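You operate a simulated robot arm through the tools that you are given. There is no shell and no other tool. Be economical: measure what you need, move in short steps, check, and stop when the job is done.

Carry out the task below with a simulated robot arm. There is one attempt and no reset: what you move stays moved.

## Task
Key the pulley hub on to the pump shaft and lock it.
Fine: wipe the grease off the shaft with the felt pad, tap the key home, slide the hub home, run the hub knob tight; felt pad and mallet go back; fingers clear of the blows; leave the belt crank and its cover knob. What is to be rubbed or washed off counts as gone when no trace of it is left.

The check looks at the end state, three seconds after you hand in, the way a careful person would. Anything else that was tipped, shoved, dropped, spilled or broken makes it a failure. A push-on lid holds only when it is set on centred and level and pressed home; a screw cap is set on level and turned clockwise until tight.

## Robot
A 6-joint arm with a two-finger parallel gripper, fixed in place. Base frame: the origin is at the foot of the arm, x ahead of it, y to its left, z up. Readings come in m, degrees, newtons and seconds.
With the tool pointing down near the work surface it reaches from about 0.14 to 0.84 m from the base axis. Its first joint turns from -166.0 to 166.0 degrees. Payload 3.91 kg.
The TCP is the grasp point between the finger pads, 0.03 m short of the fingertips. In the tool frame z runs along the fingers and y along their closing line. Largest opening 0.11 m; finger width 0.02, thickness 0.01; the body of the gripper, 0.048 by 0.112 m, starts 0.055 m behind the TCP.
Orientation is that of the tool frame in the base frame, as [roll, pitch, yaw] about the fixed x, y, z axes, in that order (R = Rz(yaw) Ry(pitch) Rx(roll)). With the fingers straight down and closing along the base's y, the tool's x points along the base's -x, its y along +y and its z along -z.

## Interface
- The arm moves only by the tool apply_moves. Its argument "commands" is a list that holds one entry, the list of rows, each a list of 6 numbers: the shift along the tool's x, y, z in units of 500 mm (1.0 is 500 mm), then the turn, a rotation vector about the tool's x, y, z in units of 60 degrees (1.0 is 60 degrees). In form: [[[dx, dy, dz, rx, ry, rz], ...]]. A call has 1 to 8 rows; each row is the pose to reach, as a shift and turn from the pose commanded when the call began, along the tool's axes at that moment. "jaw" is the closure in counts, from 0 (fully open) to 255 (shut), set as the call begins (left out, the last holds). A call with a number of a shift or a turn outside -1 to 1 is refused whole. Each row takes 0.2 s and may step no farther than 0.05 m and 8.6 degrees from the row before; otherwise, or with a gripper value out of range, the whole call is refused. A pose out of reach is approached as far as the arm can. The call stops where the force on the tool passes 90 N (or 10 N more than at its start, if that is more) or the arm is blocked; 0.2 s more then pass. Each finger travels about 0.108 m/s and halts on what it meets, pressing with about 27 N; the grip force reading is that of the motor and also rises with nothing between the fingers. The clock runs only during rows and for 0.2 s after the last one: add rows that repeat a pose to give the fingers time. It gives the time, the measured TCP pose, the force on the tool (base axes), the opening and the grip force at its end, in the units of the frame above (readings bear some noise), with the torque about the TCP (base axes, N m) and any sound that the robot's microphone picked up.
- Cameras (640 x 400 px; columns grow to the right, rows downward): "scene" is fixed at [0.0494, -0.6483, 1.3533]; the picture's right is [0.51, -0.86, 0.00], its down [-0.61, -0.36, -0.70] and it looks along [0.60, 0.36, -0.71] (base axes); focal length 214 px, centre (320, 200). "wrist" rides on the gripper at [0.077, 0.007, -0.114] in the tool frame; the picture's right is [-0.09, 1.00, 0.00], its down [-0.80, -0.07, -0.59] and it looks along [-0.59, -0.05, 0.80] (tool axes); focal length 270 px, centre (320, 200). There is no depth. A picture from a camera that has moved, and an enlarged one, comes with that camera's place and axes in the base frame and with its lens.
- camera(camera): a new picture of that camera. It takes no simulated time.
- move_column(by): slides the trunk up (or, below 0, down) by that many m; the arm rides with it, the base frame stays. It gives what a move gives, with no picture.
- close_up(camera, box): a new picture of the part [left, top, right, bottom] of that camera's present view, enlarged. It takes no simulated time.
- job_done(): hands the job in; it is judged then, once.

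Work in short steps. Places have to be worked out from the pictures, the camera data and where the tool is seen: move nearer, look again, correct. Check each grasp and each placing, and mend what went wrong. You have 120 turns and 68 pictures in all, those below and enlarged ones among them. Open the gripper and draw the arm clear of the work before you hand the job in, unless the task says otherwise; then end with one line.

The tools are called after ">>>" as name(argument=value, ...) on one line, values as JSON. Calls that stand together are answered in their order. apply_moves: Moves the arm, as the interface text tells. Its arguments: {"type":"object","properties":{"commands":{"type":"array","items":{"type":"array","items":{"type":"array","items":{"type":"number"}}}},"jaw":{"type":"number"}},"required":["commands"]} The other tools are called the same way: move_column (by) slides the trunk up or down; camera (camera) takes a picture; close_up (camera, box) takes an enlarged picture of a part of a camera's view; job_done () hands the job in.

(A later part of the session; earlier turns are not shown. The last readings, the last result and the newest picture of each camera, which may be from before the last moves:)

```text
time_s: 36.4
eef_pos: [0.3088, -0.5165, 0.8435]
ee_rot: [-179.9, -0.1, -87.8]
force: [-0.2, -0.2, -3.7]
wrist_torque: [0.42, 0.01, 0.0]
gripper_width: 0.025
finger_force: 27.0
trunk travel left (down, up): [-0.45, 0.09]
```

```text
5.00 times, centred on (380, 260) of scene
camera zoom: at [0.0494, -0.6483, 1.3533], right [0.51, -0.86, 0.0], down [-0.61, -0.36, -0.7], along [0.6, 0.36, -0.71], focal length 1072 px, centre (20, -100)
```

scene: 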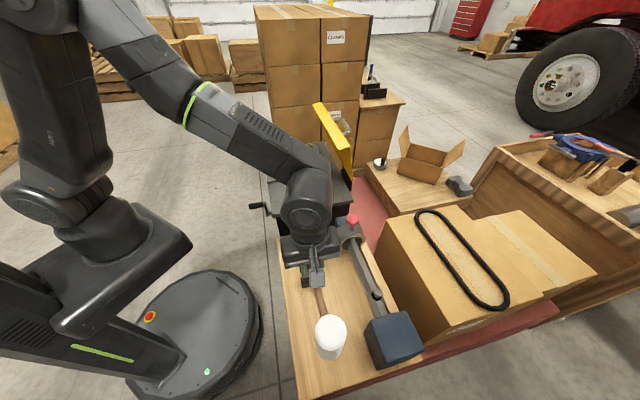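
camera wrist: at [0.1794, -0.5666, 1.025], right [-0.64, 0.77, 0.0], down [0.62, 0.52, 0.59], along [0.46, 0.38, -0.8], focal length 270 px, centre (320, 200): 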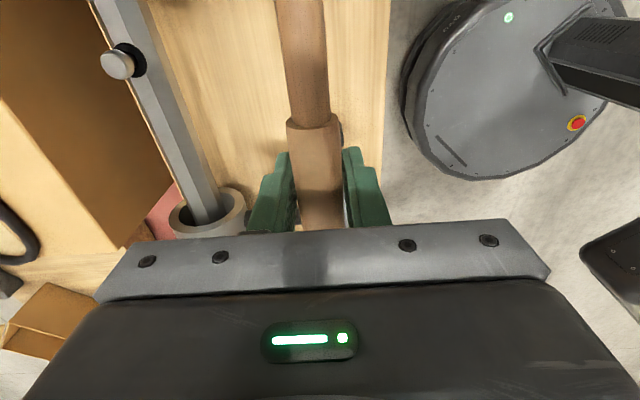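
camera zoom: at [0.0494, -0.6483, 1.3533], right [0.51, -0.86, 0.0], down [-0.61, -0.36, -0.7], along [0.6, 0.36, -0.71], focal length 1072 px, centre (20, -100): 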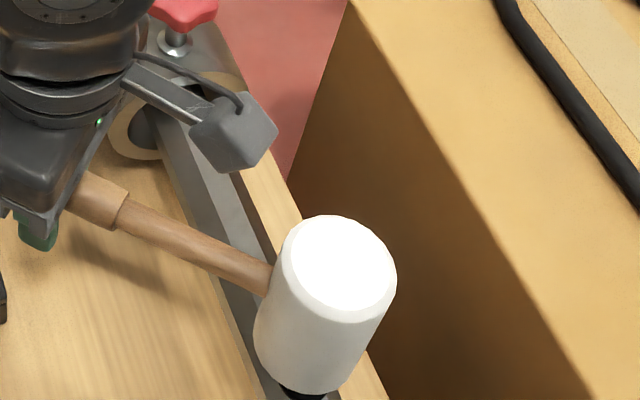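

Head is now centred over the key. I lower in small steps until contact.

>>> apply_moves(commands=[[[0, 0, 0.006, 0, 0, 0], [0, 0, 0.012, 0, 0, 0]]])

>>> apply_moves(commands=[[[0, 0, 0.006, 0, 0, 0], [0, 0, 0.012, 0, 0, 0]]])

```text
time_s: 37.0
eef_pos: [0.3097, -0.5167, 0.8375]
ee_rot: [-179.9, -0.3, -87.8]
force: [0.0, -0.3, -3.4]
wrist_torque: [0.38, 0.02, 0.03]
gripper_width: 0.0248
finger_force: 26.7
trunk travel left (down, up): [-0.45, 0.09]
```

```text
time_s: 37.6
eef_pos: [0.3105, -0.5176, 0.8309]
ee_rot: [-179.9, -0.2, -87.8]
force: [0.3, 0.0, -4.2]
wrist_torque: [0.46, 0.03, 0.0]
gripper_width: 0.0249
finger_force: 26.9
trunk travel left (down, up): [-0.45, 0.09]
```

No contact yet; further down.

>>> apply_moves(commands=[[[0, 0, 0.006, 0, 0, 0], [0, 0, 0.012, 0, 0, 0]]])

>>> close_up(camera="scene", box=[330, 220, 430, 300])

```text
time_s: 38.2
eef_pos: [0.31, -0.5177, 0.8257]
ee_rot: [-179.8, -0.2, -87.7]
force: [0.4, 0.4, -4.9]
wrist_torque: [0.45, 0.02, -0.02]
gripper_width: 0.0249
finger_force: 27.4
trunk travel left (down, up): [-0.45, 0.09]
```

```text
5.00 times, centred on (380, 260) of scene
camera zoom: at [0.0494, -0.6483, 1.3533], right [0.51, -0.86, 0.0], down [-0.61, -0.36, -0.7], along [0.6, 0.36, -0.71], focal length 1072 px, centre (20, -100)
```

zoom: 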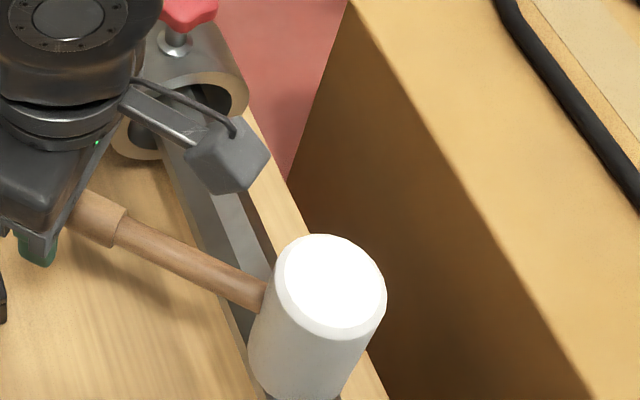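

Continuing down in small steps.

>>> apply_moves(commands=[[[0, -0.004, 0.006, 0, 0, 0], [0, -0.008, 0.012, 0, 0, 0]]])

>>> apply_moves(commands=[[[0, 0, 0.006, 0, 0, 0], [0, 0, 0.012, 0, 0, 0]]])

```text
time_s: 38.8
eef_pos: [0.3132, -0.5168, 0.8202]
ee_rot: [-179.9, -0.3, -87.9]
force: [-1.0, 0.1, -2.0]
wrist_torque: [-0.01, 0.04, -0.11]
gripper_width: 0.025
finger_force: 27.5
trunk travel left (down, up): [-0.45, 0.09]
```

```text
time_s: 39.4
eef_pos: [0.3147, -0.5173, 0.814]
ee_rot: [-179.9, -0.3, -87.8]
force: [0.6, 2.1, 5.6]
wrist_torque: [-0.92, -0.09, 0.09]
gripper_width: 0.0247
finger_force: 27.3
trunk travel left (down, up): [-0.45, 0.09]
```

Contact at TCP z≈0.820 (key stands ~25 mm proud). I raise and give a first tap.

>>> apply_moves(commands=[[[0, 0, -0.04, 0, 0, 0], [0, -0.014, -0.085, 0, 0, 0], [0, -0.014, -0.085, 0, 0, 0], [0, -0.014, 0.008, 0, 0, 0], [0, -0.014, -0.08, 0, 0, 0], [0, -0.014, -0.08, 0, 0, 0]]])

>>> close_up(camera="scene", box=[330, 220, 430, 300])

```text
time_s: 40.8
eef_pos: [0.3195, -0.5159, 0.8548]
ee_rot: [-179.9, -0.1, -87.8]
force: [0.1, 0.9, -4.2]
wrist_torque: [0.37, 0.0, 0.02]
gripper_width: 0.0246
finger_force: 26.5
trunk travel left (down, up): [-0.45, 0.09]
```

```text
5.00 times, centred on (380, 260) of scene
camera zoom: at [0.0494, -0.6483, 1.3533], right [0.51, -0.86, 0.0], down [-0.61, -0.36, -0.7], along [0.6, 0.36, -0.71], focal length 1072 px, centre (20, -100)
```

zoom: 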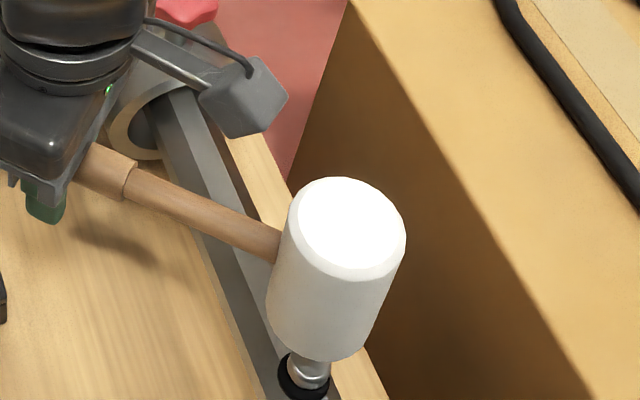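

Key still stands; I strike deeper.

>>> apply_moves(commands=[[[0, 0, 0.098, 0, 0, 0], [0, 0, 0.11, 0, 0, 0], [0, 0, 0.02, 0, 0, 0]]])

>>> close_up(camera="scene", box=[330, 220, 430, 300])

```text
time_s: 41.6
eef_pos: [0.3185, -0.516, 0.8441]
ee_rot: [-179.9, 0.0, -87.8]
force: [0.5, -0.6, -4.4]
wrist_torque: [0.4, 0.0, -0.02]
gripper_width: 0.0248
finger_force: 27.3
trunk travel left (down, up): [-0.45, 0.09]
```

```text
5.00 times, centred on (380, 260) of scene
camera zoom: at [0.0494, -0.6483, 1.3533], right [0.51, -0.86, 0.0], down [-0.61, -0.36, -0.7], along [0.6, 0.36, -0.71], focal length 1072 px, centre (20, -100)
```

zoom: 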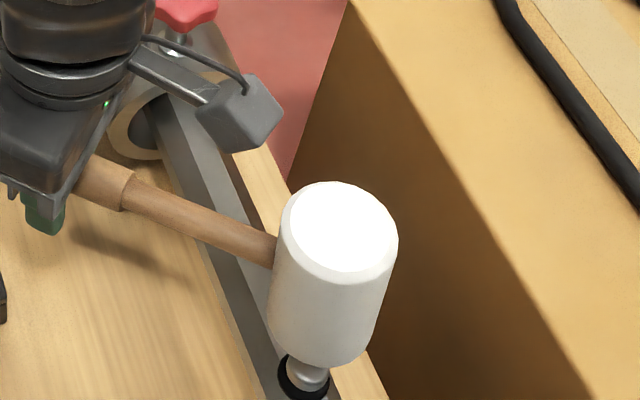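

The key may have moved only a little, and the mallet tilted ~3° in the grip. I use a longer run-up for a quicker blow, with prompt recoil.

>>> apply_moves(commands=[[[0, 0, -0.07, 0, 0, 0], [0, 0, -0.14, 0, 0, 0], [0, 0, -0.14, 0, 0, 0], [0, 0, -0.042, 0, 0, 0], [0, 0, 0.056, 0, 0, 0], [0, 0, 0.074, 0, 0, 0], [0, 0, 0, 0, 0, 0], [0, 0, 0, 0, 0, 0]]])

>>> close_up(camera="scene", box=[340, 230, 420, 290])

```text
time_s: 43.4
eef_pos: [0.3203, -0.5166, 0.8433]
ee_rot: [-179.9, -0.2, -87.9]
force: [0.5, 0.2, -4.8]
wrist_torque: [0.4, -0.03, -0.01]
gripper_width: 0.0249
finger_force: 26.8
trunk travel left (down, up): [-0.45, 0.09]
```

```text
6.67 times, centred on (380, 260) of scene
camera zoom: at [0.0494, -0.6483, 1.3533], right [0.51, -0.86, 0.0], down [-0.61, -0.36, -0.7], along [0.6, 0.36, -0.71], focal length 1430 px, centre (-80, -200)
```

zoom: 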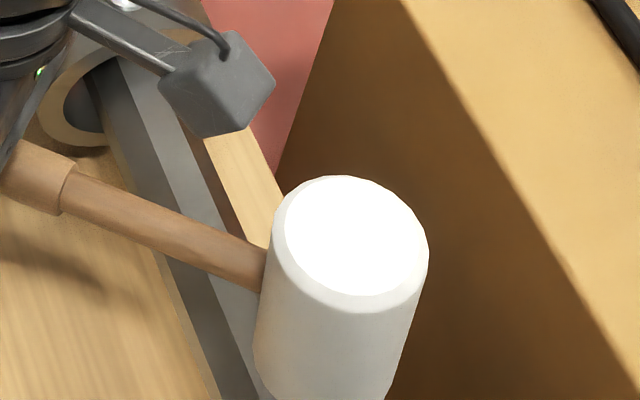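

I lift the mallet to inspect the key.

>>> apply_moves(commands=[[[0, 0, -0.08, 0, 0, 0], [0, 0, -0.14, 0, 0, 0]]])

>>> close_up(camera="scene", box=[340, 235, 420, 315])

```text
time_s: 44.0
eef_pos: [0.3196, -0.5164, 0.9131]
ee_rot: [-180.0, -0.2, -87.9]
force: [0.2, -0.3, -4.4]
wrist_torque: [0.4, 0.04, 0.02]
gripper_width: 0.0249
finger_force: 26.3
trunk travel left (down, up): [-0.45, 0.09]
```

```text
5.00 times, centred on (380, 275) of scene
camera zoom: at [0.0494, -0.6483, 1.3533], right [0.51, -0.86, 0.0], down [-0.61, -0.36, -0.7], along [0.6, 0.36, -0.71], focal length 1072 px, centre (20, -175)
```

zoom: 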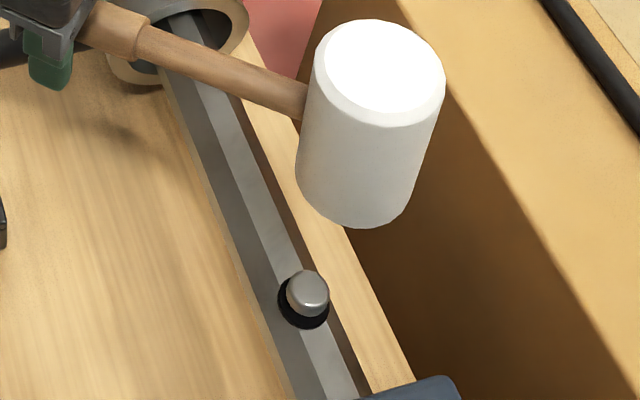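

The key has sunk partly; blows work. Another blow, going deeper.

>>> apply_moves(commands=[[[0, 0, 0.02, 0, 0, 0], [0, 0, 0.118, 0, 0, 0], [0, 0, 0.216, 0, 0, 0], [0, 0, 0.236, 0, 0, 0], [0, 0, 0.14, 0, 0, 0], [0, 0, 0.14, 0, 0, 0]]])

>>> apply_moves(commands=[[[0, 0, -0.07, 0, 0, 0], [0, 0, -0.14, 0, 0, 0], [0, 0, -0.14, 0, 0, 0], [0, 0, -0.042, 0, 0, 0], [0, 0, 0.056, 0, 0, 0], [0, 0, 0.1, 0, 0, 0], [0, 0, 0.01, 0, 0, 0], [0, 0, -0.08, 0, 0, 0]]])

>>> close_up(camera="scene", box=[340, 235, 420, 315])

```text
time_s: 45.4
eef_pos: [0.3201, -0.5168, 0.8438]
ee_rot: [-179.9, -0.1, -87.9]
force: [0.0, -0.2, -4.4]
wrist_torque: [0.4, 0.02, 0.02]
gripper_width: 0.0249
finger_force: 27.2
trunk travel left (down, up): [-0.45, 0.09]
```

```text
time_s: 47.2
eef_pos: [0.321, -0.5168, 0.8835]
ee_rot: [-179.8, -0.2, -87.9]
force: [-0.7, 0.3, -4.4]
wrist_torque: [0.42, 0.03, -0.01]
gripper_width: 0.0248
finger_force: 27.2
trunk travel left (down, up): [-0.45, 0.09]
```

```text
5.00 times, centred on (380, 275) of scene
camera zoom: at [0.0494, -0.6483, 1.3533], right [0.51, -0.86, 0.0], down [-0.61, -0.36, -0.7], along [0.6, 0.36, -0.71], focal length 1072 px, centre (20, -175)
```

zoom: 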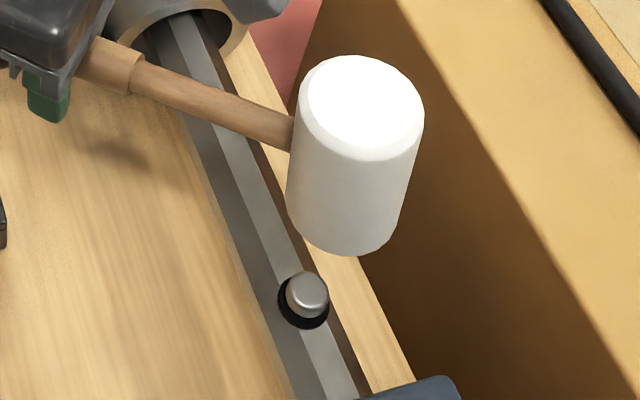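

Slow progress; I add a wrist swing (rotation with the drop) for more head speed.

>>> apply_moves(commands=[[[0, 0, -0.02, 0, 0.12, 0], [0, 0, -0.03, 0, 0.24, 0], [0, 0, -0.03, 0, 0.24, 0], [0, 0, 0.068, 0, 0.1, 0], [0, 0, 0.166, 0, -0.04, 0], [0, 0, 0.08, 0, -0.04, 0], [0, 0, 0, 0, 0, 0], [0, 0, 0, 0, 0, 0]]])

>>> close_up(camera="scene", box=[340, 235, 420, 315])

```text
time_s: 49.0
eef_pos: [0.32, -0.5178, 0.8834]
ee_rot: [-179.9, -0.2, -87.9]
force: [0.7, 0.7, -4.8]
wrist_torque: [0.41, 0.03, 0.0]
gripper_width: 0.0249
finger_force: 26.8
trunk travel left (down, up): [-0.45, 0.09]
```

```text
5.00 times, centred on (380, 275) of scene
camera zoom: at [0.0494, -0.6483, 1.3533], right [0.51, -0.86, 0.0], down [-0.61, -0.36, -0.7], along [0.6, 0.36, -0.71], focal length 1072 px, centre (20, -175)
```

zoom: 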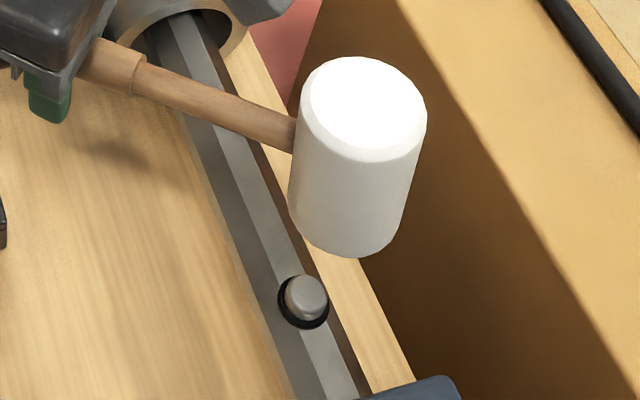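

The swing works well. Another two, slightly deeper.

>>> apply_moves(commands=[[[0, 0, -0.02, 0, 0.12, 0], [0, 0, -0.02, 0, 0.24, 0], [0, 0, -0.02, 0, 0.24, 0], [0, 0, 0.078, 0, 0.1, 0], [0, 0, 0.176, 0, -0.04, 0], [0, 0, 0.08, 0, -0.04, 0], [0, 0, 0, 0, 0, 0], [0, 0, 0, 0, 0, 0]]])

>>> apply_moves(commands=[[[0, 0, -0.02, 0, 0.12, 0], [0, 0, -0.015, 0, 0.24, 0], [0, 0, -0.015, 0, 0.24, 0], [0, 0, 0.083, 0, 0.1, 0], [0, 0, 0.181, 0, -0.04, 0], [0, 0, 0.09, 0, -0.04, 0], [0, 0, 0, 0, 0, 0], [0, 0, 0, 0, 0, 0]]])

>>> close_up(camera="scene", box=[340, 235, 420, 315])

```text
time_s: 50.8
eef_pos: [0.3201, -0.5189, 0.8836]
ee_rot: [-180.0, 0.0, -87.8]
force: [0.2, -1.0, -3.8]
wrist_torque: [0.39, 0.04, 0.02]
gripper_width: 0.0249
finger_force: 27.7
trunk travel left (down, up): [-0.45, 0.09]
```

```text
time_s: 52.6
eef_pos: [0.3202, -0.5159, 0.8831]
ee_rot: [-179.9, -0.1, -87.9]
force: [0.0, -0.3, -3.8]
wrist_torque: [0.38, 0.03, -0.02]
gripper_width: 0.0248
finger_force: 26.4
trunk travel left (down, up): [-0.45, 0.09]
```

```text
5.00 times, centred on (380, 275) of scene
camera zoom: at [0.0494, -0.6483, 1.3533], right [0.51, -0.86, 0.0], down [-0.61, -0.36, -0.7], along [0.6, 0.36, -0.71], focal length 1072 px, centre (20, -175)
```

zoom: 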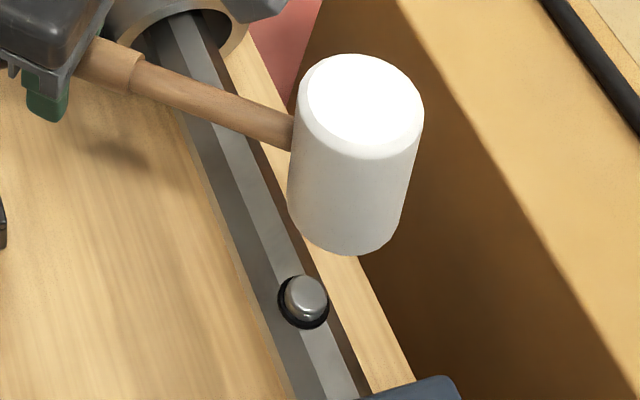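

A few mm remain. I strike with more follow-through.

>>> apply_moves(commands=[[[0, 0, -0.02, 0, 0.12, 0], [0, 0, 0.0, 0, 0.22, 0], [0, 0, 0.0, 0, 0.22, 0], [0, 0, 0.098, 0, 0.08, 0], [0, 0, 0.196, 0, -0.06, 0], [0, 0, 0.1, 0, -0.06, 0], [0, 0, 0, 0, 0, 0], [0, 0, 0, 0, 0, 0]]])

>>> apply_moves(commands=[[[0, 0, -0.02, 0, 0.12, 0], [0, 0, 0.0, 0, 0.22, 0], [0, 0, 0.0, 0, 0.22, 0], [0, 0, 0.098, 0, 0.08, 0], [0, 0, 0.196, 0, -0.06, 0], [0, 0, 0.1, 0, -0.06, 0], [0, 0, 0, 0, 0, 0], [0, 0, 0, 0, 0, 0]]])

>>> close_up(camera="scene", box=[340, 235, 420, 315])

```text
time_s: 54.4
eef_pos: [0.3207, -0.5169, 0.8826]
ee_rot: [-180.0, -0.1, -87.8]
force: [0.1, -0.4, -4.2]
wrist_torque: [0.36, 0.01, 0.0]
gripper_width: 0.0251
finger_force: 27.6
trunk travel left (down, up): [-0.45, 0.09]
```

```text
time_s: 56.2
eef_pos: [0.3218, -0.5172, 0.8822]
ee_rot: [179.9, -0.1, -87.8]
force: [0.0, -0.1, -4.0]
wrist_torque: [0.41, 0.02, -0.01]
gripper_width: 0.0252
finger_force: 27.2
trunk travel left (down, up): [-0.45, 0.09]
```

```text
5.00 times, centred on (380, 275) of scene
camera zoom: at [0.0494, -0.6483, 1.3533], right [0.51, -0.86, 0.0], down [-0.61, -0.36, -0.7], along [0.6, 0.36, -0.71], focal length 1072 px, centre (20, -175)
```

zoom: 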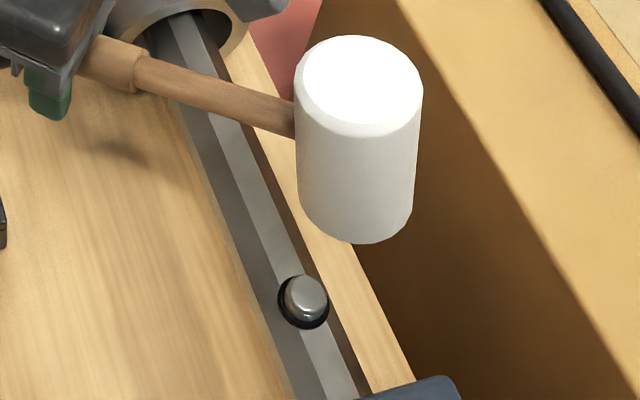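

The key hardly moves now and the mallet is slipping instead – the key may have bottomed. I zoom in on it.

>>> close_up(camera="scene", box=[366, 285, 390, 305])

>>> close_up(camera="scene", box=[330, 215, 380, 255])

```text
16.00 times, centred on (378, 295) of scene
camera zoom: at [0.0494, -0.6483, 1.3533], right [0.51, -0.86, 0.0], down [-0.61, -0.36, -0.7], along [0.6, 0.36, -0.71], focal length 3432 px, centre (-608, -1320)
```

zoom: 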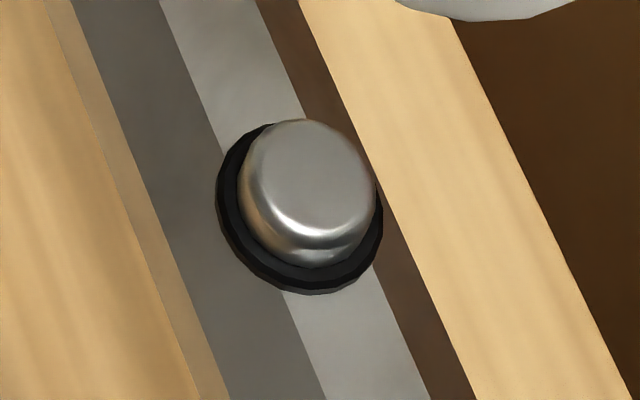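

```text
10.00 times, centred on (355, 235) of scene
camera zoom: at [0.0494, -0.6483, 1.3533], right [0.51, -0.86, 0.0], down [-0.61, -0.36, -0.7], along [0.6, 0.36, -0.71], focal length 2145 px, centre (-30, -150)
```

zoom: 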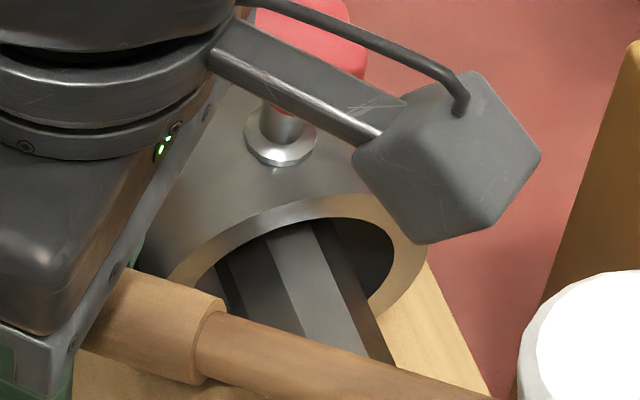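

The key is ~7 mm above its collar. I give one more flat blow, compensating the mallet's tilt, and compare at the same zoom.

>>> apply_moves(commands=[[[0, 0, -0.02, 0, 0.09, 0], [0, 0, 0.0, 0, 0.17, 0], [0, 0, 0.0, 0, 0.17, 0], [0, 0, 0.085, 0, 0.03, 0], [0, 0, 0.183, 0, -0.11, 0], [0, 0, 0.09, 0, -0.11, 0], [0, 0, 0, 0, 0, 0], [0, 0, 0, 0, 0, 0]]])

>>> close_up(camera="scene", box=[366, 285, 390, 305])

```text
time_s: 58.0
eef_pos: [0.3209, -0.5168, 0.8833]
ee_rot: [-179.9, 0.0, -87.9]
force: [-0.1, 0.4, -4.7]
wrist_torque: [0.39, -0.01, -0.03]
gripper_width: 0.025
finger_force: 26.7
trunk travel left (down, up): [-0.45, 0.09]
```

```text
16.00 times, centred on (378, 295) of scene
camera zoom: at [0.0494, -0.6483, 1.3533], right [0.51, -0.86, 0.0], down [-0.61, -0.36, -0.7], along [0.6, 0.36, -0.71], focal length 3432 px, centre (-608, -1320)
```

zoom: 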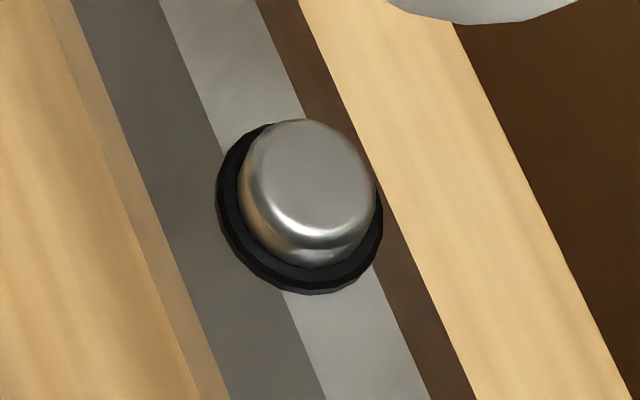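

No change at all. I check by a slow touch whether the head really reaches the key.

>>> apply_moves(commands=[[[0, 0, 0.07, 0, -0.05, 0], [0, 0, 0.13, 0, -0.11, 0], [0, 0, 0.145, 0, -0.11, 0]]])

>>> apply_moves(commands=[[[0, 0, 0.006, 0, 0, 0], [0, 0, 0.012, 0, 0, 0]]])

```text
time_s: 58.8
eef_pos: [0.3203, -0.5175, 0.8104]
ee_rot: [180.0, 6.6, -87.9]
force: [0.0, 0.6, -4.5]
wrist_torque: [0.41, 0.02, 0.02]
gripper_width: 0.0249
finger_force: 27.1
trunk travel left (down, up): [-0.45, 0.09]
```

```text
time_s: 59.4
eef_pos: [0.3206, -0.5165, 0.8056]
ee_rot: [-179.9, 6.4, -87.8]
force: [0.2, -0.2, -4.2]
wrist_torque: [0.44, 0.03, -0.01]
gripper_width: 0.0247
finger_force: 27.0
trunk travel left (down, up): [-0.45, 0.09]
```

Not yet in contact; lower in small steps.

>>> apply_moves(commands=[[[0, 0, 0.004, 0, 0, 0], [0, 0, 0.008, 0, 0, 0]]])

>>> apply_moves(commands=[[[0, 0, 0.004, 0, 0, 0], [0, 0, 0.008, 0, 0, 0]]])

>>> close_up(camera="scene", box=[340, 235, 420, 315])

```text
time_s: 60.0
eef_pos: [0.3208, -0.516, 0.8009]
ee_rot: [-179.9, 6.5, -87.8]
force: [0.4, 0.3, -5.2]
wrist_torque: [0.44, 0.04, -0.01]
gripper_width: 0.0245
finger_force: 26.8
trunk travel left (down, up): [-0.45, 0.09]
```

```text
time_s: 60.6
eef_pos: [0.3204, -0.5152, 0.7967]
ee_rot: [-179.9, 6.6, -87.7]
force: [0.0, -0.4, -4.6]
wrist_torque: [0.42, 0.0, 0.02]
gripper_width: 0.025
finger_force: 27.4
trunk travel left (down, up): [-0.45, 0.09]
```

```text
5.00 times, centred on (380, 275) of scene
camera zoom: at [0.0494, -0.6483, 1.3533], right [0.51, -0.86, 0.0], down [-0.61, -0.36, -0.7], along [0.6, 0.36, -0.71], focal length 1072 px, centre (20, -175)
```

zoom: 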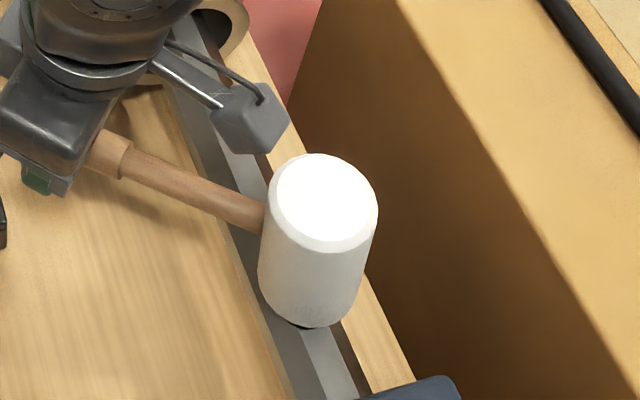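

Still free; lower on.

>>> apply_moves(commands=[[[0, 0, 0.004, 0, 0, 0], [0, 0, 0.008, 0, 0, 0]]])

>>> apply_moves(commands=[[[0, 0, 0.004, 0, 0, 0], [0, 0, 0.008, 0, 0, 0]]])

```text
time_s: 61.2
eef_pos: [0.3208, -0.5146, 0.7948]
ee_rot: [-179.9, 6.1, -87.8]
force: [-0.7, -0.2, 6.4]
wrist_torque: [-1.1, -0.01, -0.03]
gripper_width: 0.0243
finger_force: 27.5
trunk travel left (down, up): [-0.45, 0.09]
```

```text
time_s: 61.8
eef_pos: [0.3204, -0.5145, 0.7897]
ee_rot: [-179.9, 6.4, -87.9]
force: [0.4, 4.5, 6.8]
wrist_torque: [-1.11, -0.08, 0.03]
gripper_width: 0.0248
finger_force: 26.9
trunk travel left (down, up): [-0.45, 0.09]
```

Contact is at ≈0.795 with slip beyond ~11 N, so the previous blow barely hit. I strike once more from here with full speed at contact.

>>> apply_moves(commands=[[[0, 0, -0.09, 0, 0.12, 0], [0, 0, -0.18, 0, 0.26, 0], [0, 0, -0.18, 0, 0.26, 0], [0, 0, -0.085, 0, 0.125, 0], [0, 0, 0.012, 0, -0.015, 0], [0, 0, -0.08, 0, 0, 0], [0, 0, -0.17, 0, 0, 0], [0, 0, -0.17, 0, 0, 0]]])

>>> close_up(camera="scene", box=[366, 285, 390, 305])

```text
time_s: 63.6
eef_pos: [0.322, -0.5234, 0.8741]
ee_rot: [-179.9, 6.5, -87.8]
force: [0.0, -0.1, -5.3]
wrist_torque: [0.4, 0.01, 0.0]
gripper_width: 0.0248
finger_force: 26.9
trunk travel left (down, up): [-0.45, 0.09]
```

```text
16.00 times, centred on (378, 295) of scene
camera zoom: at [0.0494, -0.6483, 1.3533], right [0.51, -0.86, 0.0], down [-0.61, -0.36, -0.7], along [0.6, 0.36, -0.71], focal length 3432 px, centre (-608, -1320)
```

zoom: 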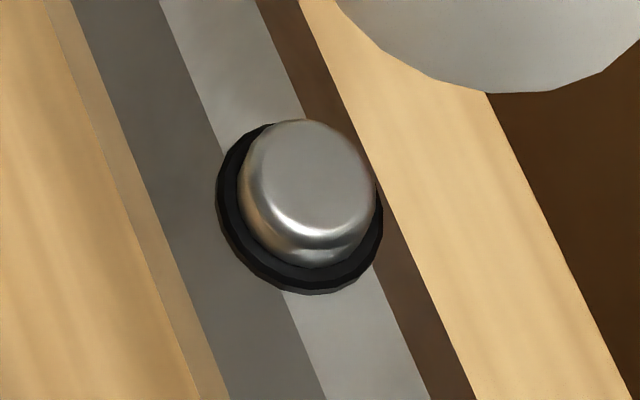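

The key no longer moves under good blows: it is home. Now the mallet goes back: I level the tool and raise.

>>> apply_moves(commands=[[[0, 0, -0.04, 0, 0.108, 0], [0, 0, -0.08, 0, 0.108, 0], [0, 0, -0.08, 0, 0.108, 0]]])

>>> camera(camera="scene")

```text
time_s: 64.4
eef_pos: [0.3217, -0.5274, 0.9149]
ee_rot: [-179.8, 0.0, -87.8]
force: [0.8, 0.6, -4.7]
wrist_torque: [0.42, -0.01, 0.02]
gripper_width: 0.0249
finger_force: 26.9
trunk travel left (down, up): [-0.45, 0.09]
```

```text
16 pictures are left
```

scene: 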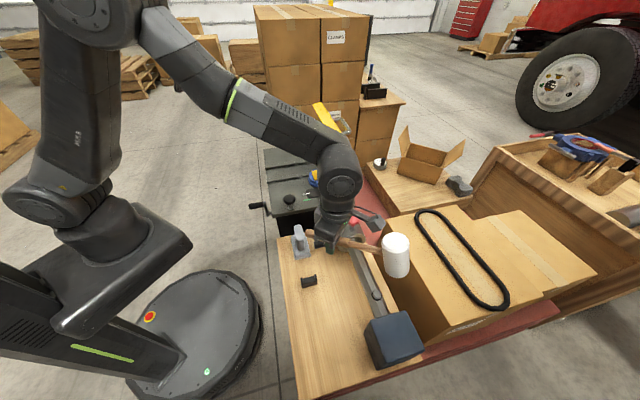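

I rotate back to yaw −135° while moving over the mallet's rest.

>>> apply_moves(commands=[[[-0.005, 0.03, 0, 0, 0, 0.131], [-0.009, 0.055, 0, 0, 0, 0.262], [-0.014, 0.083, 0, 0, 0, 0.393], [-0.018, 0.11, 0, 0, 0, 0.525], [-0.023, 0.138, 0, 0, 0, 0.656], [-0.027, 0.165, 0, 0, 0, 0.786], [-0.027, 0.165, 0, 0, 0, 0.786]]])

```text
time_s: 66.0
eef_pos: [0.2372, -0.5176, 0.9132]
ee_rot: [-180.0, 0.1, -135.1]
force: [0.0, -0.3, -4.2]
wrist_torque: [0.24, -0.3, -0.03]
gripper_width: 0.0251
finger_force: 27.3
trunk travel left (down, up): [-0.45, 0.09]
```

Mallet is tilted ~10° head-up in the grip; I tilt the tool to level it, then look.

>>> apply_moves(commands=[[[0, 0, 0, 0, -0.085, 0], [0, 0, 0, 0, -0.167, 0], [0, 0, 0, 0, -0.167, 0]]])

>>> close_up(camera="scene", box=[260, 230, 400, 400])

```text
time_s: 66.8
eef_pos: [0.2374, -0.5179, 0.913]
ee_rot: [-179.9, 10.2, -135.0]
force: [-0.3, -0.3, -4.9]
wrist_torque: [0.34, -0.31, -0.02]
gripper_width: 0.0249
finger_force: 26.9
trunk travel left (down, up): [-0.45, 0.09]
```

```text
2.35 times, centred on (330, 315) of scene
camera zoom: at [0.0494, -0.6483, 1.3533], right [0.51, -0.86, 0.0], down [-0.61, -0.36, -0.7], along [0.6, 0.36, -0.71], focal length 505 px, centre (296, -71)
```

zoom: 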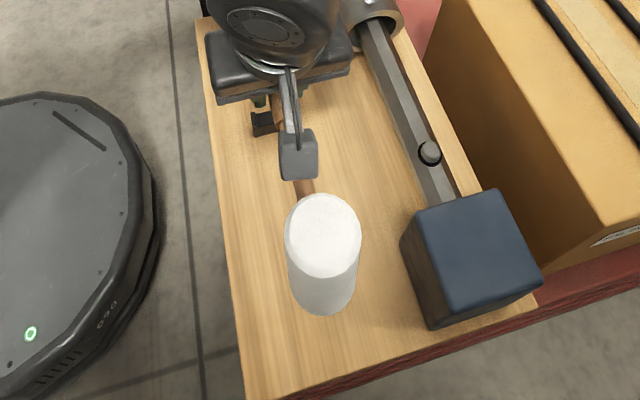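

Head still appears ~4.5° up; I add that tilt, then lower vertically to just above the rest.

>>> apply_moves(commands=[[[0, 0, 0, 0, -0.07, 0], [0, 0, 0, 0, -0.07, 0]]])

>>> apply_moves(commands=[[[0.023, 0, 0.088, 0, 0, 0], [0.046, 0, 0.177, 0, 0, 0], [0.069, 0, 0.265, 0, 0, 0], [0.0915, 0, 0.354, 0, 0, 0], [0.0915, 0, 0.354, 0, 0, 0]]])

>>> camera(camera="wrist")

```text
time_s: 67.4
eef_pos: [0.2372, -0.5175, 0.9134]
ee_rot: [-179.9, 14.3, -135.0]
force: [0.2, 0.2, -4.6]
wrist_torque: [0.29, -0.28, -0.02]
gripper_width: 0.025
finger_force: 27.2
trunk travel left (down, up): [-0.45, 0.09]
```

```text
time_s: 68.6
eef_pos: [0.2382, -0.5186, 0.7297]
ee_rot: [-179.9, 14.3, -134.9]
force: [-0.2, -0.2, -4.4]
wrist_torque: [0.29, -0.3, -0.03]
gripper_width: 0.0251
finger_force: 26.8
trunk travel left (down, up): [-0.45, 0.09]
```

```text
14 pictures are left
camera wrist: at [0.1599, -0.587, 0.8222], right [-0.64, 0.76, 0.02], down [0.49, 0.4, 0.77], along [0.58, 0.51, -0.63], focal length 270 px, centre (320, 200)
```

wrist: 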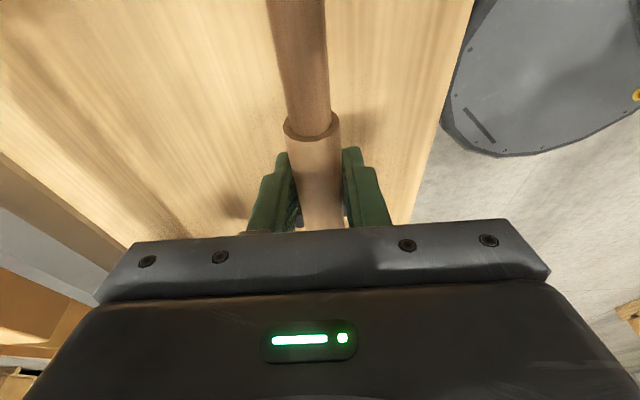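

I lower the last 30 mm carefully.

>>> apply_moves(commands=[[[0.005, 0, 0.0194, 0, 0, 0], [0.009, 0, 0.035, 0, 0, 0]]])

>>> apply_moves(commands=[[[0.0015, 0, 0.0058, 0, 0, 0], [0.003, 0, 0.0116, 0, 0, 0]]])

```text
time_s: 69.2
eef_pos: [0.2381, -0.518, 0.7117]
ee_rot: [-179.9, 14.3, -135.0]
force: [0.0, 0.3, -4.6]
wrist_torque: [0.29, -0.28, -0.02]
gripper_width: 0.0248
finger_force: 27.2
trunk travel left (down, up): [-0.45, 0.09]
```

```text
time_s: 69.8
eef_pos: [0.2361, -0.5204, 0.7056]
ee_rot: [-179.9, 14.3, -135.0]
force: [0.3, 0.5, -3.6]
wrist_torque: [0.28, -0.27, -0.01]
gripper_width: 0.0252
finger_force: 26.7
trunk travel left (down, up): [-0.45, 0.09]
```

Almost at the original grip height (0.699); going on.

>>> apply_moves(commands=[[[0.0, 0, 0.004, 0, 0, 0], [-0.001, 0, 0.0085, 0, 0, 0]]])

>>> apply_moves(commands=[[[0.0005, 0, 0.002, 0, 0, 0], [0.001, 0, 0.004, 0, 0, 0]]])

>>> close_up(camera="scene", box=[280, 230, 380, 390])

```text
time_s: 70.4
eef_pos: [0.238, -0.5183, 0.7032]
ee_rot: [-179.8, 14.1, -135.0]
force: [-0.9, -0.9, 0.9]
wrist_torque: [0.44, -0.33, -0.03]
gripper_width: 0.0247
finger_force: 26.8
trunk travel left (down, up): [-0.45, 0.09]
```

```text
time_s: 71.0
eef_pos: [0.2381, -0.5183, 0.703]
ee_rot: [-179.7, 14.1, -135.0]
force: [-1.3, -2.8, 19.6]
wrist_torque: [0.52, -0.02, 0.01]
gripper_width: 0.025
finger_force: 26.8
trunk travel left (down, up): [-0.45, 0.09]
```

```text
2.50 times, centred on (330, 310) of scene
camera zoom: at [0.0494, -0.6483, 1.3533], right [0.51, -0.86, 0.0], down [-0.61, -0.36, -0.7], along [0.6, 0.36, -0.71], focal length 536 px, centre (295, -75)
```

zoom: 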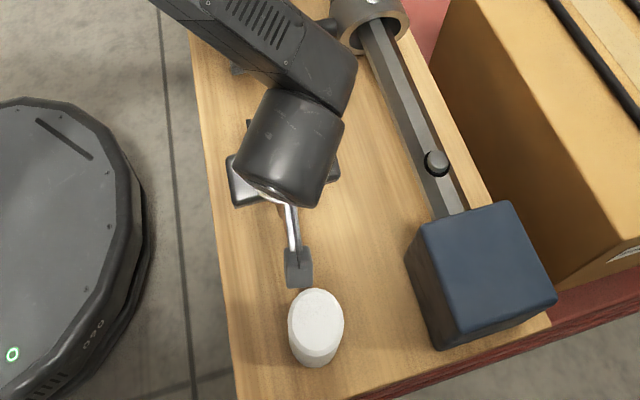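

Both ends bear (24 N). I release and retreat straight up.

>>> apply_moves(commands=[[[0, 0, 0, 0, 0, 0], [0, 0, 0, 0, 0, 0]]], jaw=130)

>>> apply_moves(commands=[[[-0.023, 0, -0.088, 0, 0, 0], [-0.046, 0, -0.177, 0, 0, 0], [-0.069, 0, -0.265, 0, 0, 0], [-0.0915, 0, -0.354, 0, 0, 0], [-0.0915, 0, -0.354, 0, 0.13, 0], [-0.0915, 0, -0.354, 0, 0.238, 0]]])

>>> close_up(camera="scene", box=[270, 220, 370, 380])

```text
time_s: 71.6
eef_pos: [0.2382, -0.5173, 0.7008]
ee_rot: [-179.8, 14.3, -135.0]
force: [-0.3, -0.4, 0.5]
wrist_torque: [0.01, -0.01, 0.01]
gripper_width: 0.054
finger_force: 0.1
trunk travel left (down, up): [-0.45, 0.09]
```

```text
time_s: 73.0
eef_pos: [0.2403, -0.5164, 0.8843]
ee_rot: [-179.8, -0.1, -134.9]
force: [0.3, -0.1, -0.1]
wrist_torque: [0.0, -0.02, 0.03]
gripper_width: 0.0535
finger_force: 0.1
trunk travel left (down, up): [-0.45, 0.09]
```

```text
2.50 times, centred on (320, 300) of scene
camera zoom: at [0.0494, -0.6483, 1.3533], right [0.51, -0.86, 0.0], down [-0.61, -0.36, -0.7], along [0.6, 0.36, -0.71], focal length 536 px, centre (320, -50)
```

zoom: 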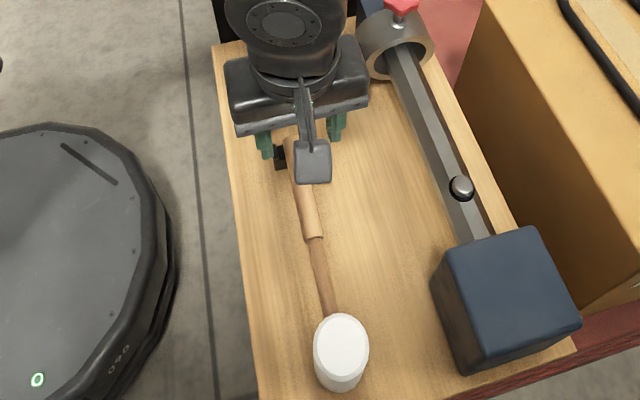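

Mallet lies back in its rest. Next the hub: its black bar (axis z≈0.735, tip ≈(0.384,-0.432)) will be gripped across, so I move above it and turn the tool 90° the other way.

>>> apply_moves(commands=[[[0, 0, -0.07, 0, 0, 0.125], [-0.046, -0.02, -0.08, 0, 0, 0.25], [-0.092, -0.041, -0.08, 0, 0, 0.375], [-0.138, -0.062, -0.08, 0, 0, 0.5], [-0.184, -0.082, -0.08, 0, 0, 0.625], [-0.23, -0.103, -0.08, 0, 0, 0.75], [-0.276, -0.123, -0.08, 0, 0, 0.875], [-0.322, -0.144, -0.08, 0, 0, 1.0]]])

>>> apply_moves(commands=[[[0, 0, 0, 0, 0, 0.125], [0, 0, 0, 0, 0, 0.25], [0, 0, 0, 0, 0, 0.375], [0, 0, 0, 0, 0, 0.5], [0, 0, 0, 0, 0, 0.5]]], jaw=90)

>>> camera(camera="wrist")

```text
time_s: 74.8
eef_pos: [0.4048, -0.4543, 0.9233]
ee_rot: [-179.9, -0.1, 165.0]
force: [-0.6, -0.9, 0.3]
wrist_torque: [0.02, 0.0, 0.04]
gripper_width: 0.0538
finger_force: 0.0
trunk travel left (down, up): [-0.45, 0.09]
```

```text
time_s: 76.0
eef_pos: [0.405, -0.4538, 0.9241]
ee_rot: [-180.0, 0.1, 134.8]
force: [-0.1, 0.5, -0.5]
wrist_torque: [-0.02, -0.01, 0.02]
gripper_width: 0.0715
finger_force: 0.1
trunk travel left (down, up): [-0.45, 0.09]
```

```text
11 pictures are left
camera wrist: at [0.3541, -0.3948, 1.0379], right [0.77, 0.64, 0.0], down [0.51, -0.62, 0.6], along [0.38, -0.46, -0.8], focal length 270 px, centre (320, 200)
```

wrist: 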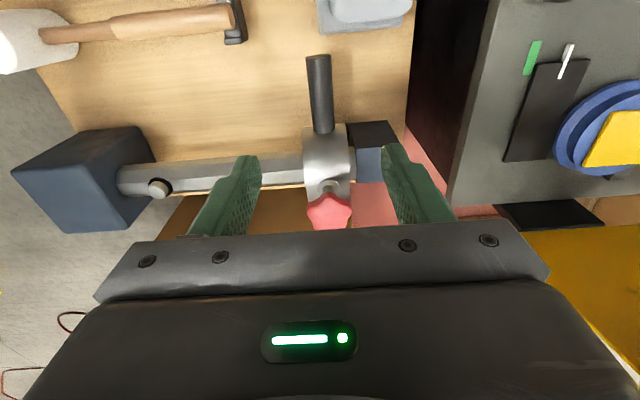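

Clear view: the bar is centred between the fingers. I lower onto it.

>>> apply_moves(commands=[[[0, 0, 0.095, 0, 0, 0], [0, 0, 0.19, 0, 0, 0], [0, 0, 0.285, 0, 0, 0], [0, 0, 0.372, 0, 0, 0], [0, 0, 0.372, 0, 0, 0]]])

>>> apply_moves(commands=[[[0, 0, 0, 0, 0, 0], [0, 0, 0, 0, 0, 0], [0, 0, 0, 0, 0, 0]]], jaw=255)

```text
time_s: 77.2
eef_pos: [0.4026, -0.4542, 0.7388]
ee_rot: [180.0, 0.1, 135.0]
force: [-0.1, 0.0, -0.1]
wrist_torque: [-0.02, -0.03, 0.02]
gripper_width: 0.0711
finger_force: 0.0
trunk travel left (down, up): [-0.45, 0.09]
```

```text
time_s: 78.0
eef_pos: [0.4026, -0.4535, 0.7386]
ee_rot: [180.0, 0.1, 135.1]
force: [-0.9, 1.1, -1.1]
wrist_torque: [-0.39, -0.4, 0.13]
gripper_width: 0.0256
finger_force: 45.1
trunk travel left (down, up): [-0.45, 0.09]
```

Bar gripped (25.6 mm). I slide the hub along the shaft toward the pump in a controlled stroke.

>>> apply_moves(commands=[[[0, -0.02, 0, 0, 0, 0], [0, -0.05, 0, 0, 0, 0], [0, -0.08, 0, 0, 0, 0], [0, -0.11, 0, 0, 0, 0]]])

```text
time_s: 79.0
eef_pos: [0.364, -0.4939, 0.7386]
ee_rot: [180.0, 0.1, 135.0]
force: [-7.5, 4.8, 3.4]
wrist_torque: [0.57, 0.23, 0.3]
gripper_width: 0.0258
finger_force: 44.7
trunk travel left (down, up): [-0.45, 0.09]
```

Hub slides, with small sideways load; I continue with a slight outward correction.

>>> apply_moves(commands=[[[0.002, -0.03, 0, 0, 0, 0], [0.003, -0.06, 0, 0, 0, 0], [0.004, -0.09, 0, 0, 0, 0], [0.005, -0.12, 0, 0, 0, 0]]])

```text
time_s: 80.0
eef_pos: [0.3225, -0.5343, 0.7379]
ee_rot: [-179.9, 0.2, 135.0]
force: [4.3, -5.6, 6.8]
wrist_torque: [0.56, 0.2, 0.11]
gripper_width: 0.0258
finger_force: 45.2
trunk travel left (down, up): [-0.45, 0.09]
```

Total travel 0.114 m. I look at the clearance to the key.

>>> camera(camera="wrist")

```text
10 pictures are left
camera wrist: at [0.2719, -0.4752, 0.8527], right [0.77, 0.64, 0.0], down [0.51, -0.61, 0.6], along [0.38, -0.46, -0.8], focal length 270 px, centre (320, 200)
```

wrist: 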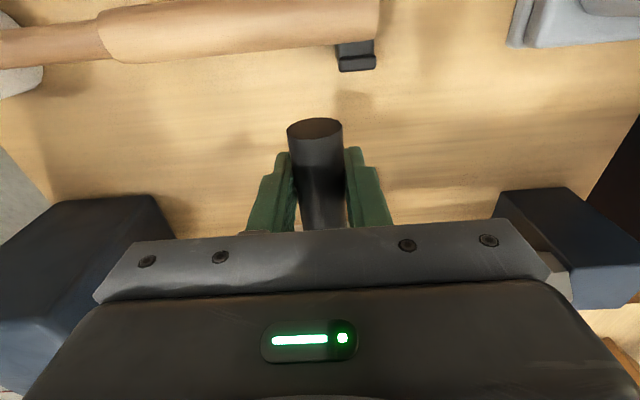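

Path is free. I go on toward the key.

>>> apply_moves(commands=[[[-0.001, -0.03, 0, 0, 0, 0], [-0.002, -0.06, 0, 0, 0, 0], [-0.002, -0.08, 0, 0, 0, 0]]])

>>> apply_moves(commands=[[[0, -0.02, 0, 0, 0, 0], [0, -0.04, 0, 0, 0, 0]]])

```text
time_s: 80.8
eef_pos: [0.2939, -0.5629, 0.7392]
ee_rot: [-179.9, 0.3, 135.0]
force: [6.2, -7.1, 11.2]
wrist_torque: [-0.4, -0.65, 0.22]
gripper_width: 0.0259
finger_force: 45.3
trunk travel left (down, up): [-0.45, 0.09]
```

```text
time_s: 81.4
eef_pos: [0.2783, -0.5775, 0.7378]
ee_rot: [-179.8, 0.1, 135.0]
force: [9.1, -9.8, 14.1]
wrist_torque: [-0.18, -0.45, 0.13]
gripper_width: 0.0255
finger_force: 45.3
trunk travel left (down, up): [-0.45, 0.09]
```

Passing the key without blocking. I relieve side load and continue.

>>> apply_moves(commands=[[[-0.004, -0.02, -0.003, 0, 0, 0], [-0.005, -0.04, -0.004, 0, 0, 0]]])

>>> apply_moves(commands=[[[-0.001, -0.015, 0, 0, 0, 0], [-0.001, -0.03, 0, 0, 0, 0]]])

```text
time_s: 82.0
eef_pos: [0.2656, -0.5913, 0.7395]
ee_rot: [179.9, -0.1, 134.9]
force: [-0.8, -0.3, -1.9]
wrist_torque: [-0.36, -0.64, 0.28]
gripper_width: 0.0258
finger_force: 45.4
trunk travel left (down, up): [-0.45, 0.09]
```

```text
time_s: 82.6
eef_pos: [0.2554, -0.6018, 0.7388]
ee_rot: [179.8, -0.2, 134.9]
force: [-9.4, 10.4, -8.3]
wrist_torque: [-0.11, -0.41, 0.27]
gripper_width: 0.0257
finger_force: 44.9
trunk travel left (down, up): [-0.45, 0.09]
```

Near the key centre now; I look at the scene.

>>> apply_moves(commands=[[[0.003, -0.008, 0.001, 0, 0, 0], [0.003, -0.016, 0.001, 0, 0, 0]]])

>>> close_up(camera="scene", box=[320, 220, 440, 370])

```text
time_s: 83.2
eef_pos: [0.2499, -0.608, 0.7393]
ee_rot: [-180.0, 0.0, 135.0]
force: [-6.6, 9.2, -11.2]
wrist_torque: [0.82, 0.74, 0.03]
gripper_width: 0.0257
finger_force: 44.6
trunk travel left (down, up): [-0.45, 0.09]
```

```text
2.67 times, centred on (380, 295) of scene
camera zoom: at [0.0494, -0.6483, 1.3533], right [0.51, -0.86, 0.0], down [-0.61, -0.36, -0.7], along [0.6, 0.36, -0.71], focal length 572 px, centre (160, -53)
```

zoom: 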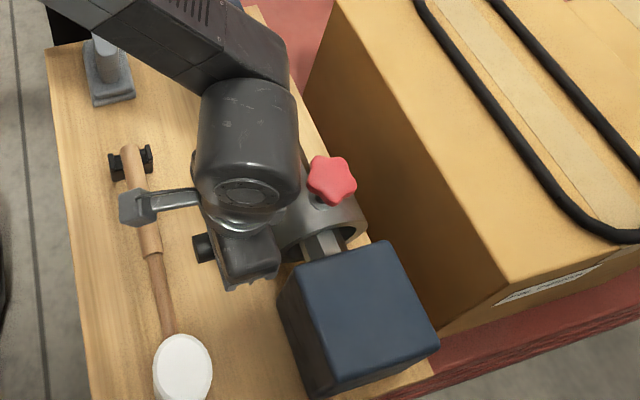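

Hub is over the key, with a small gap to the pump block remaining. I push on in small steps until it stops.

>>> apply_moves(commands=[[[0.002, -0.01, -0.001, 0, 0, 0], [0.002, -0.02, -0.001, 0, 0, 0]]])

>>> apply_moves(commands=[[[0, -0.01, 0, 0, 0, 0], [0, -0.02, 0, 0, 0, 0]]])

```text
time_s: 83.8
eef_pos: [0.2422, -0.6157, 0.7393]
ee_rot: [-179.9, -0.1, 135.1]
force: [-6.3, 7.0, -18.8]
wrist_torque: [0.35, 0.23, 0.31]
gripper_width: 0.0256
finger_force: 44.5
trunk travel left (down, up): [-0.45, 0.09]
```

```text
time_s: 84.4
eef_pos: [0.2374, -0.6193, 0.7377]
ee_rot: [179.8, 0.1, 135.0]
force: [11.3, 25.8, -21.6]
wrist_torque: [-0.61, -0.79, -0.15]
gripper_width: 0.0256
finger_force: 44.7
trunk travel left (down, up): [-0.45, 0.09]
```

Resistance along the shaft rises (~26 N): probably at the stop. I press a little more to confirm.

>>> apply_moves(commands=[[[0.001, -0.004, 0.002, 0, 0, 0], [0.001, -0.008, 0.003, 0, 0, 0]]])

>>> close_up(camera="scene", box=[340, 240, 420, 310])

```text
time_s: 85.0
eef_pos: [0.2381, -0.6194, 0.7399]
ee_rot: [179.9, 0.0, 135.1]
force: [42.9, 47.7, -6.2]
wrist_torque: [0.95, 0.66, -0.15]
gripper_width: 0.0254
finger_force: 45.0
trunk travel left (down, up): [-0.45, 0.09]
```

```text
5.71 times, centred on (380, 275) of scene
camera zoom: at [0.0494, -0.6483, 1.3533], right [0.51, -0.86, 0.0], down [-0.61, -0.36, -0.7], along [0.6, 0.36, -0.71], focal length 1226 px, centre (-23, -229)
```

zoom: 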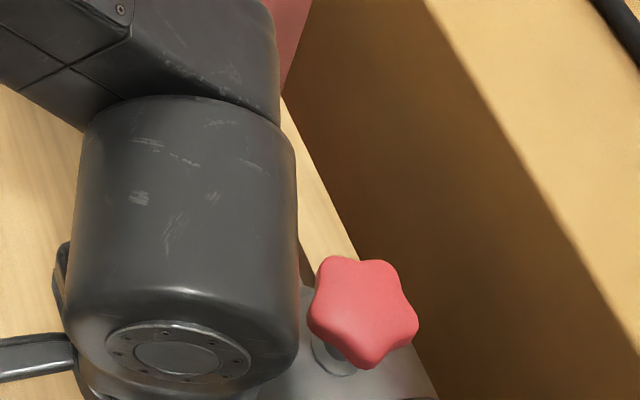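

Firm stop (64 N, no motion): hub is home. I relax, release the bar and rise.

>>> apply_moves(commands=[[[0, 0.006, 0, 0, 0, 0], [0, 0.008, 0, 0, 0, 0]]])

>>> apply_moves(commands=[[[0, 0, 0, 0, 0, 0], [0, 0, 0, 0, 0, 0]]], jaw=130)

>>> apply_moves(commands=[[[0, 0, -0.09, 0, 0, 0], [0, 0, -0.18, 0, 0, 0], [0, 0, -0.27, 0, 0, 0], [0, 0, -0.36, 0, 0, 0], [0.02, 0, -0.42, 0, 0, 0]]])

>>> camera(camera="wrist")

```text
time_s: 85.6
eef_pos: [0.2373, -0.6196, 0.7385]
ee_rot: [-180.0, 0.2, 135.0]
force: [33.1, 35.1, -5.0]
wrist_torque: [1.1, 0.75, 0.21]
gripper_width: 0.0256
finger_force: 45.3
trunk travel left (down, up): [-0.45, 0.09]
```

```text
time_s: 86.2
eef_pos: [0.2351, -0.6228, 0.7385]
ee_rot: [-179.8, 0.2, 135.0]
force: [-0.1, 0.3, -0.4]
wrist_torque: [0.02, 0.0, 0.0]
gripper_width: 0.054
finger_force: 0.0
trunk travel left (down, up): [-0.45, 0.09]
```

```text
time_s: 87.4
eef_pos: [0.2266, -0.6128, 0.9489]
ee_rot: [180.0, 0.1, 135.1]
force: [0.9, 0.3, -0.3]
wrist_torque: [0.01, 0.01, 0.03]
gripper_width: 0.0541
finger_force: 0.0
trunk travel left (down, up): [-0.45, 0.09]
```

```text
7 pictures are left
camera wrist: at [0.177, -0.5536, 1.0633], right [0.77, 0.64, 0.0], down [0.52, -0.62, 0.6], along [0.38, -0.46, -0.8], focal length 270 px, centre (320, 200)
```

wrist: 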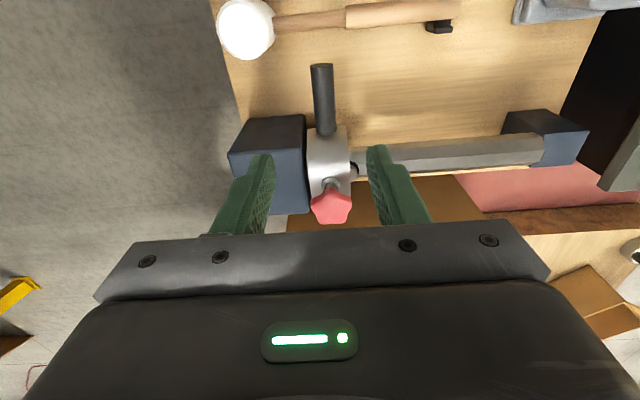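

Hub sits against the pump block. Knob at ≈(0.300,-0.684,0.834); I go above it with the jaw opened to ~80 mm.

>>> apply_moves(commands=[[[-0.07, 0.001, 0, 0, 0, 0], [-0.14, 0.002, 0, 0, 0, 0], [-0.2045, 0.003, 0, 0, 0, 0], [-0.2045, 0.003, 0.06, 0, 0, 0], [-0.2045, 0.003, 0.11, 0, 0, 0], [-0.2045, 0.003, 0.11, 0, 0, 0]]], jaw=70)

>>> camera(camera="wrist")

```text
time_s: 88.8
eef_pos: [0.3018, -0.6847, 0.893]
ee_rot: [180.0, 0.0, 135.0]
force: [-0.2, 0.6, -0.2]
wrist_torque: [-0.01, 0.0, 0.04]
gripper_width: 0.0797
finger_force: 0.0
trunk travel left (down, up): [-0.45, 0.09]
```

```text
6 pictures are left
camera wrist: at [0.2504, -0.6254, 1.0077], right [0.77, 0.64, 0.0], down [0.52, -0.62, 0.6], along [0.38, -0.46, -0.8], focal length 270 px, centre (320, 200)
```

wrist: 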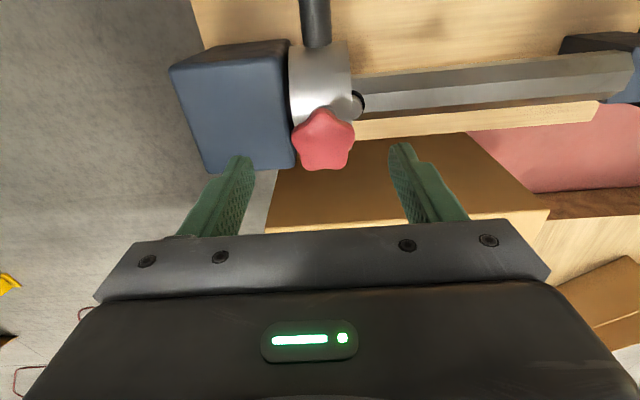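

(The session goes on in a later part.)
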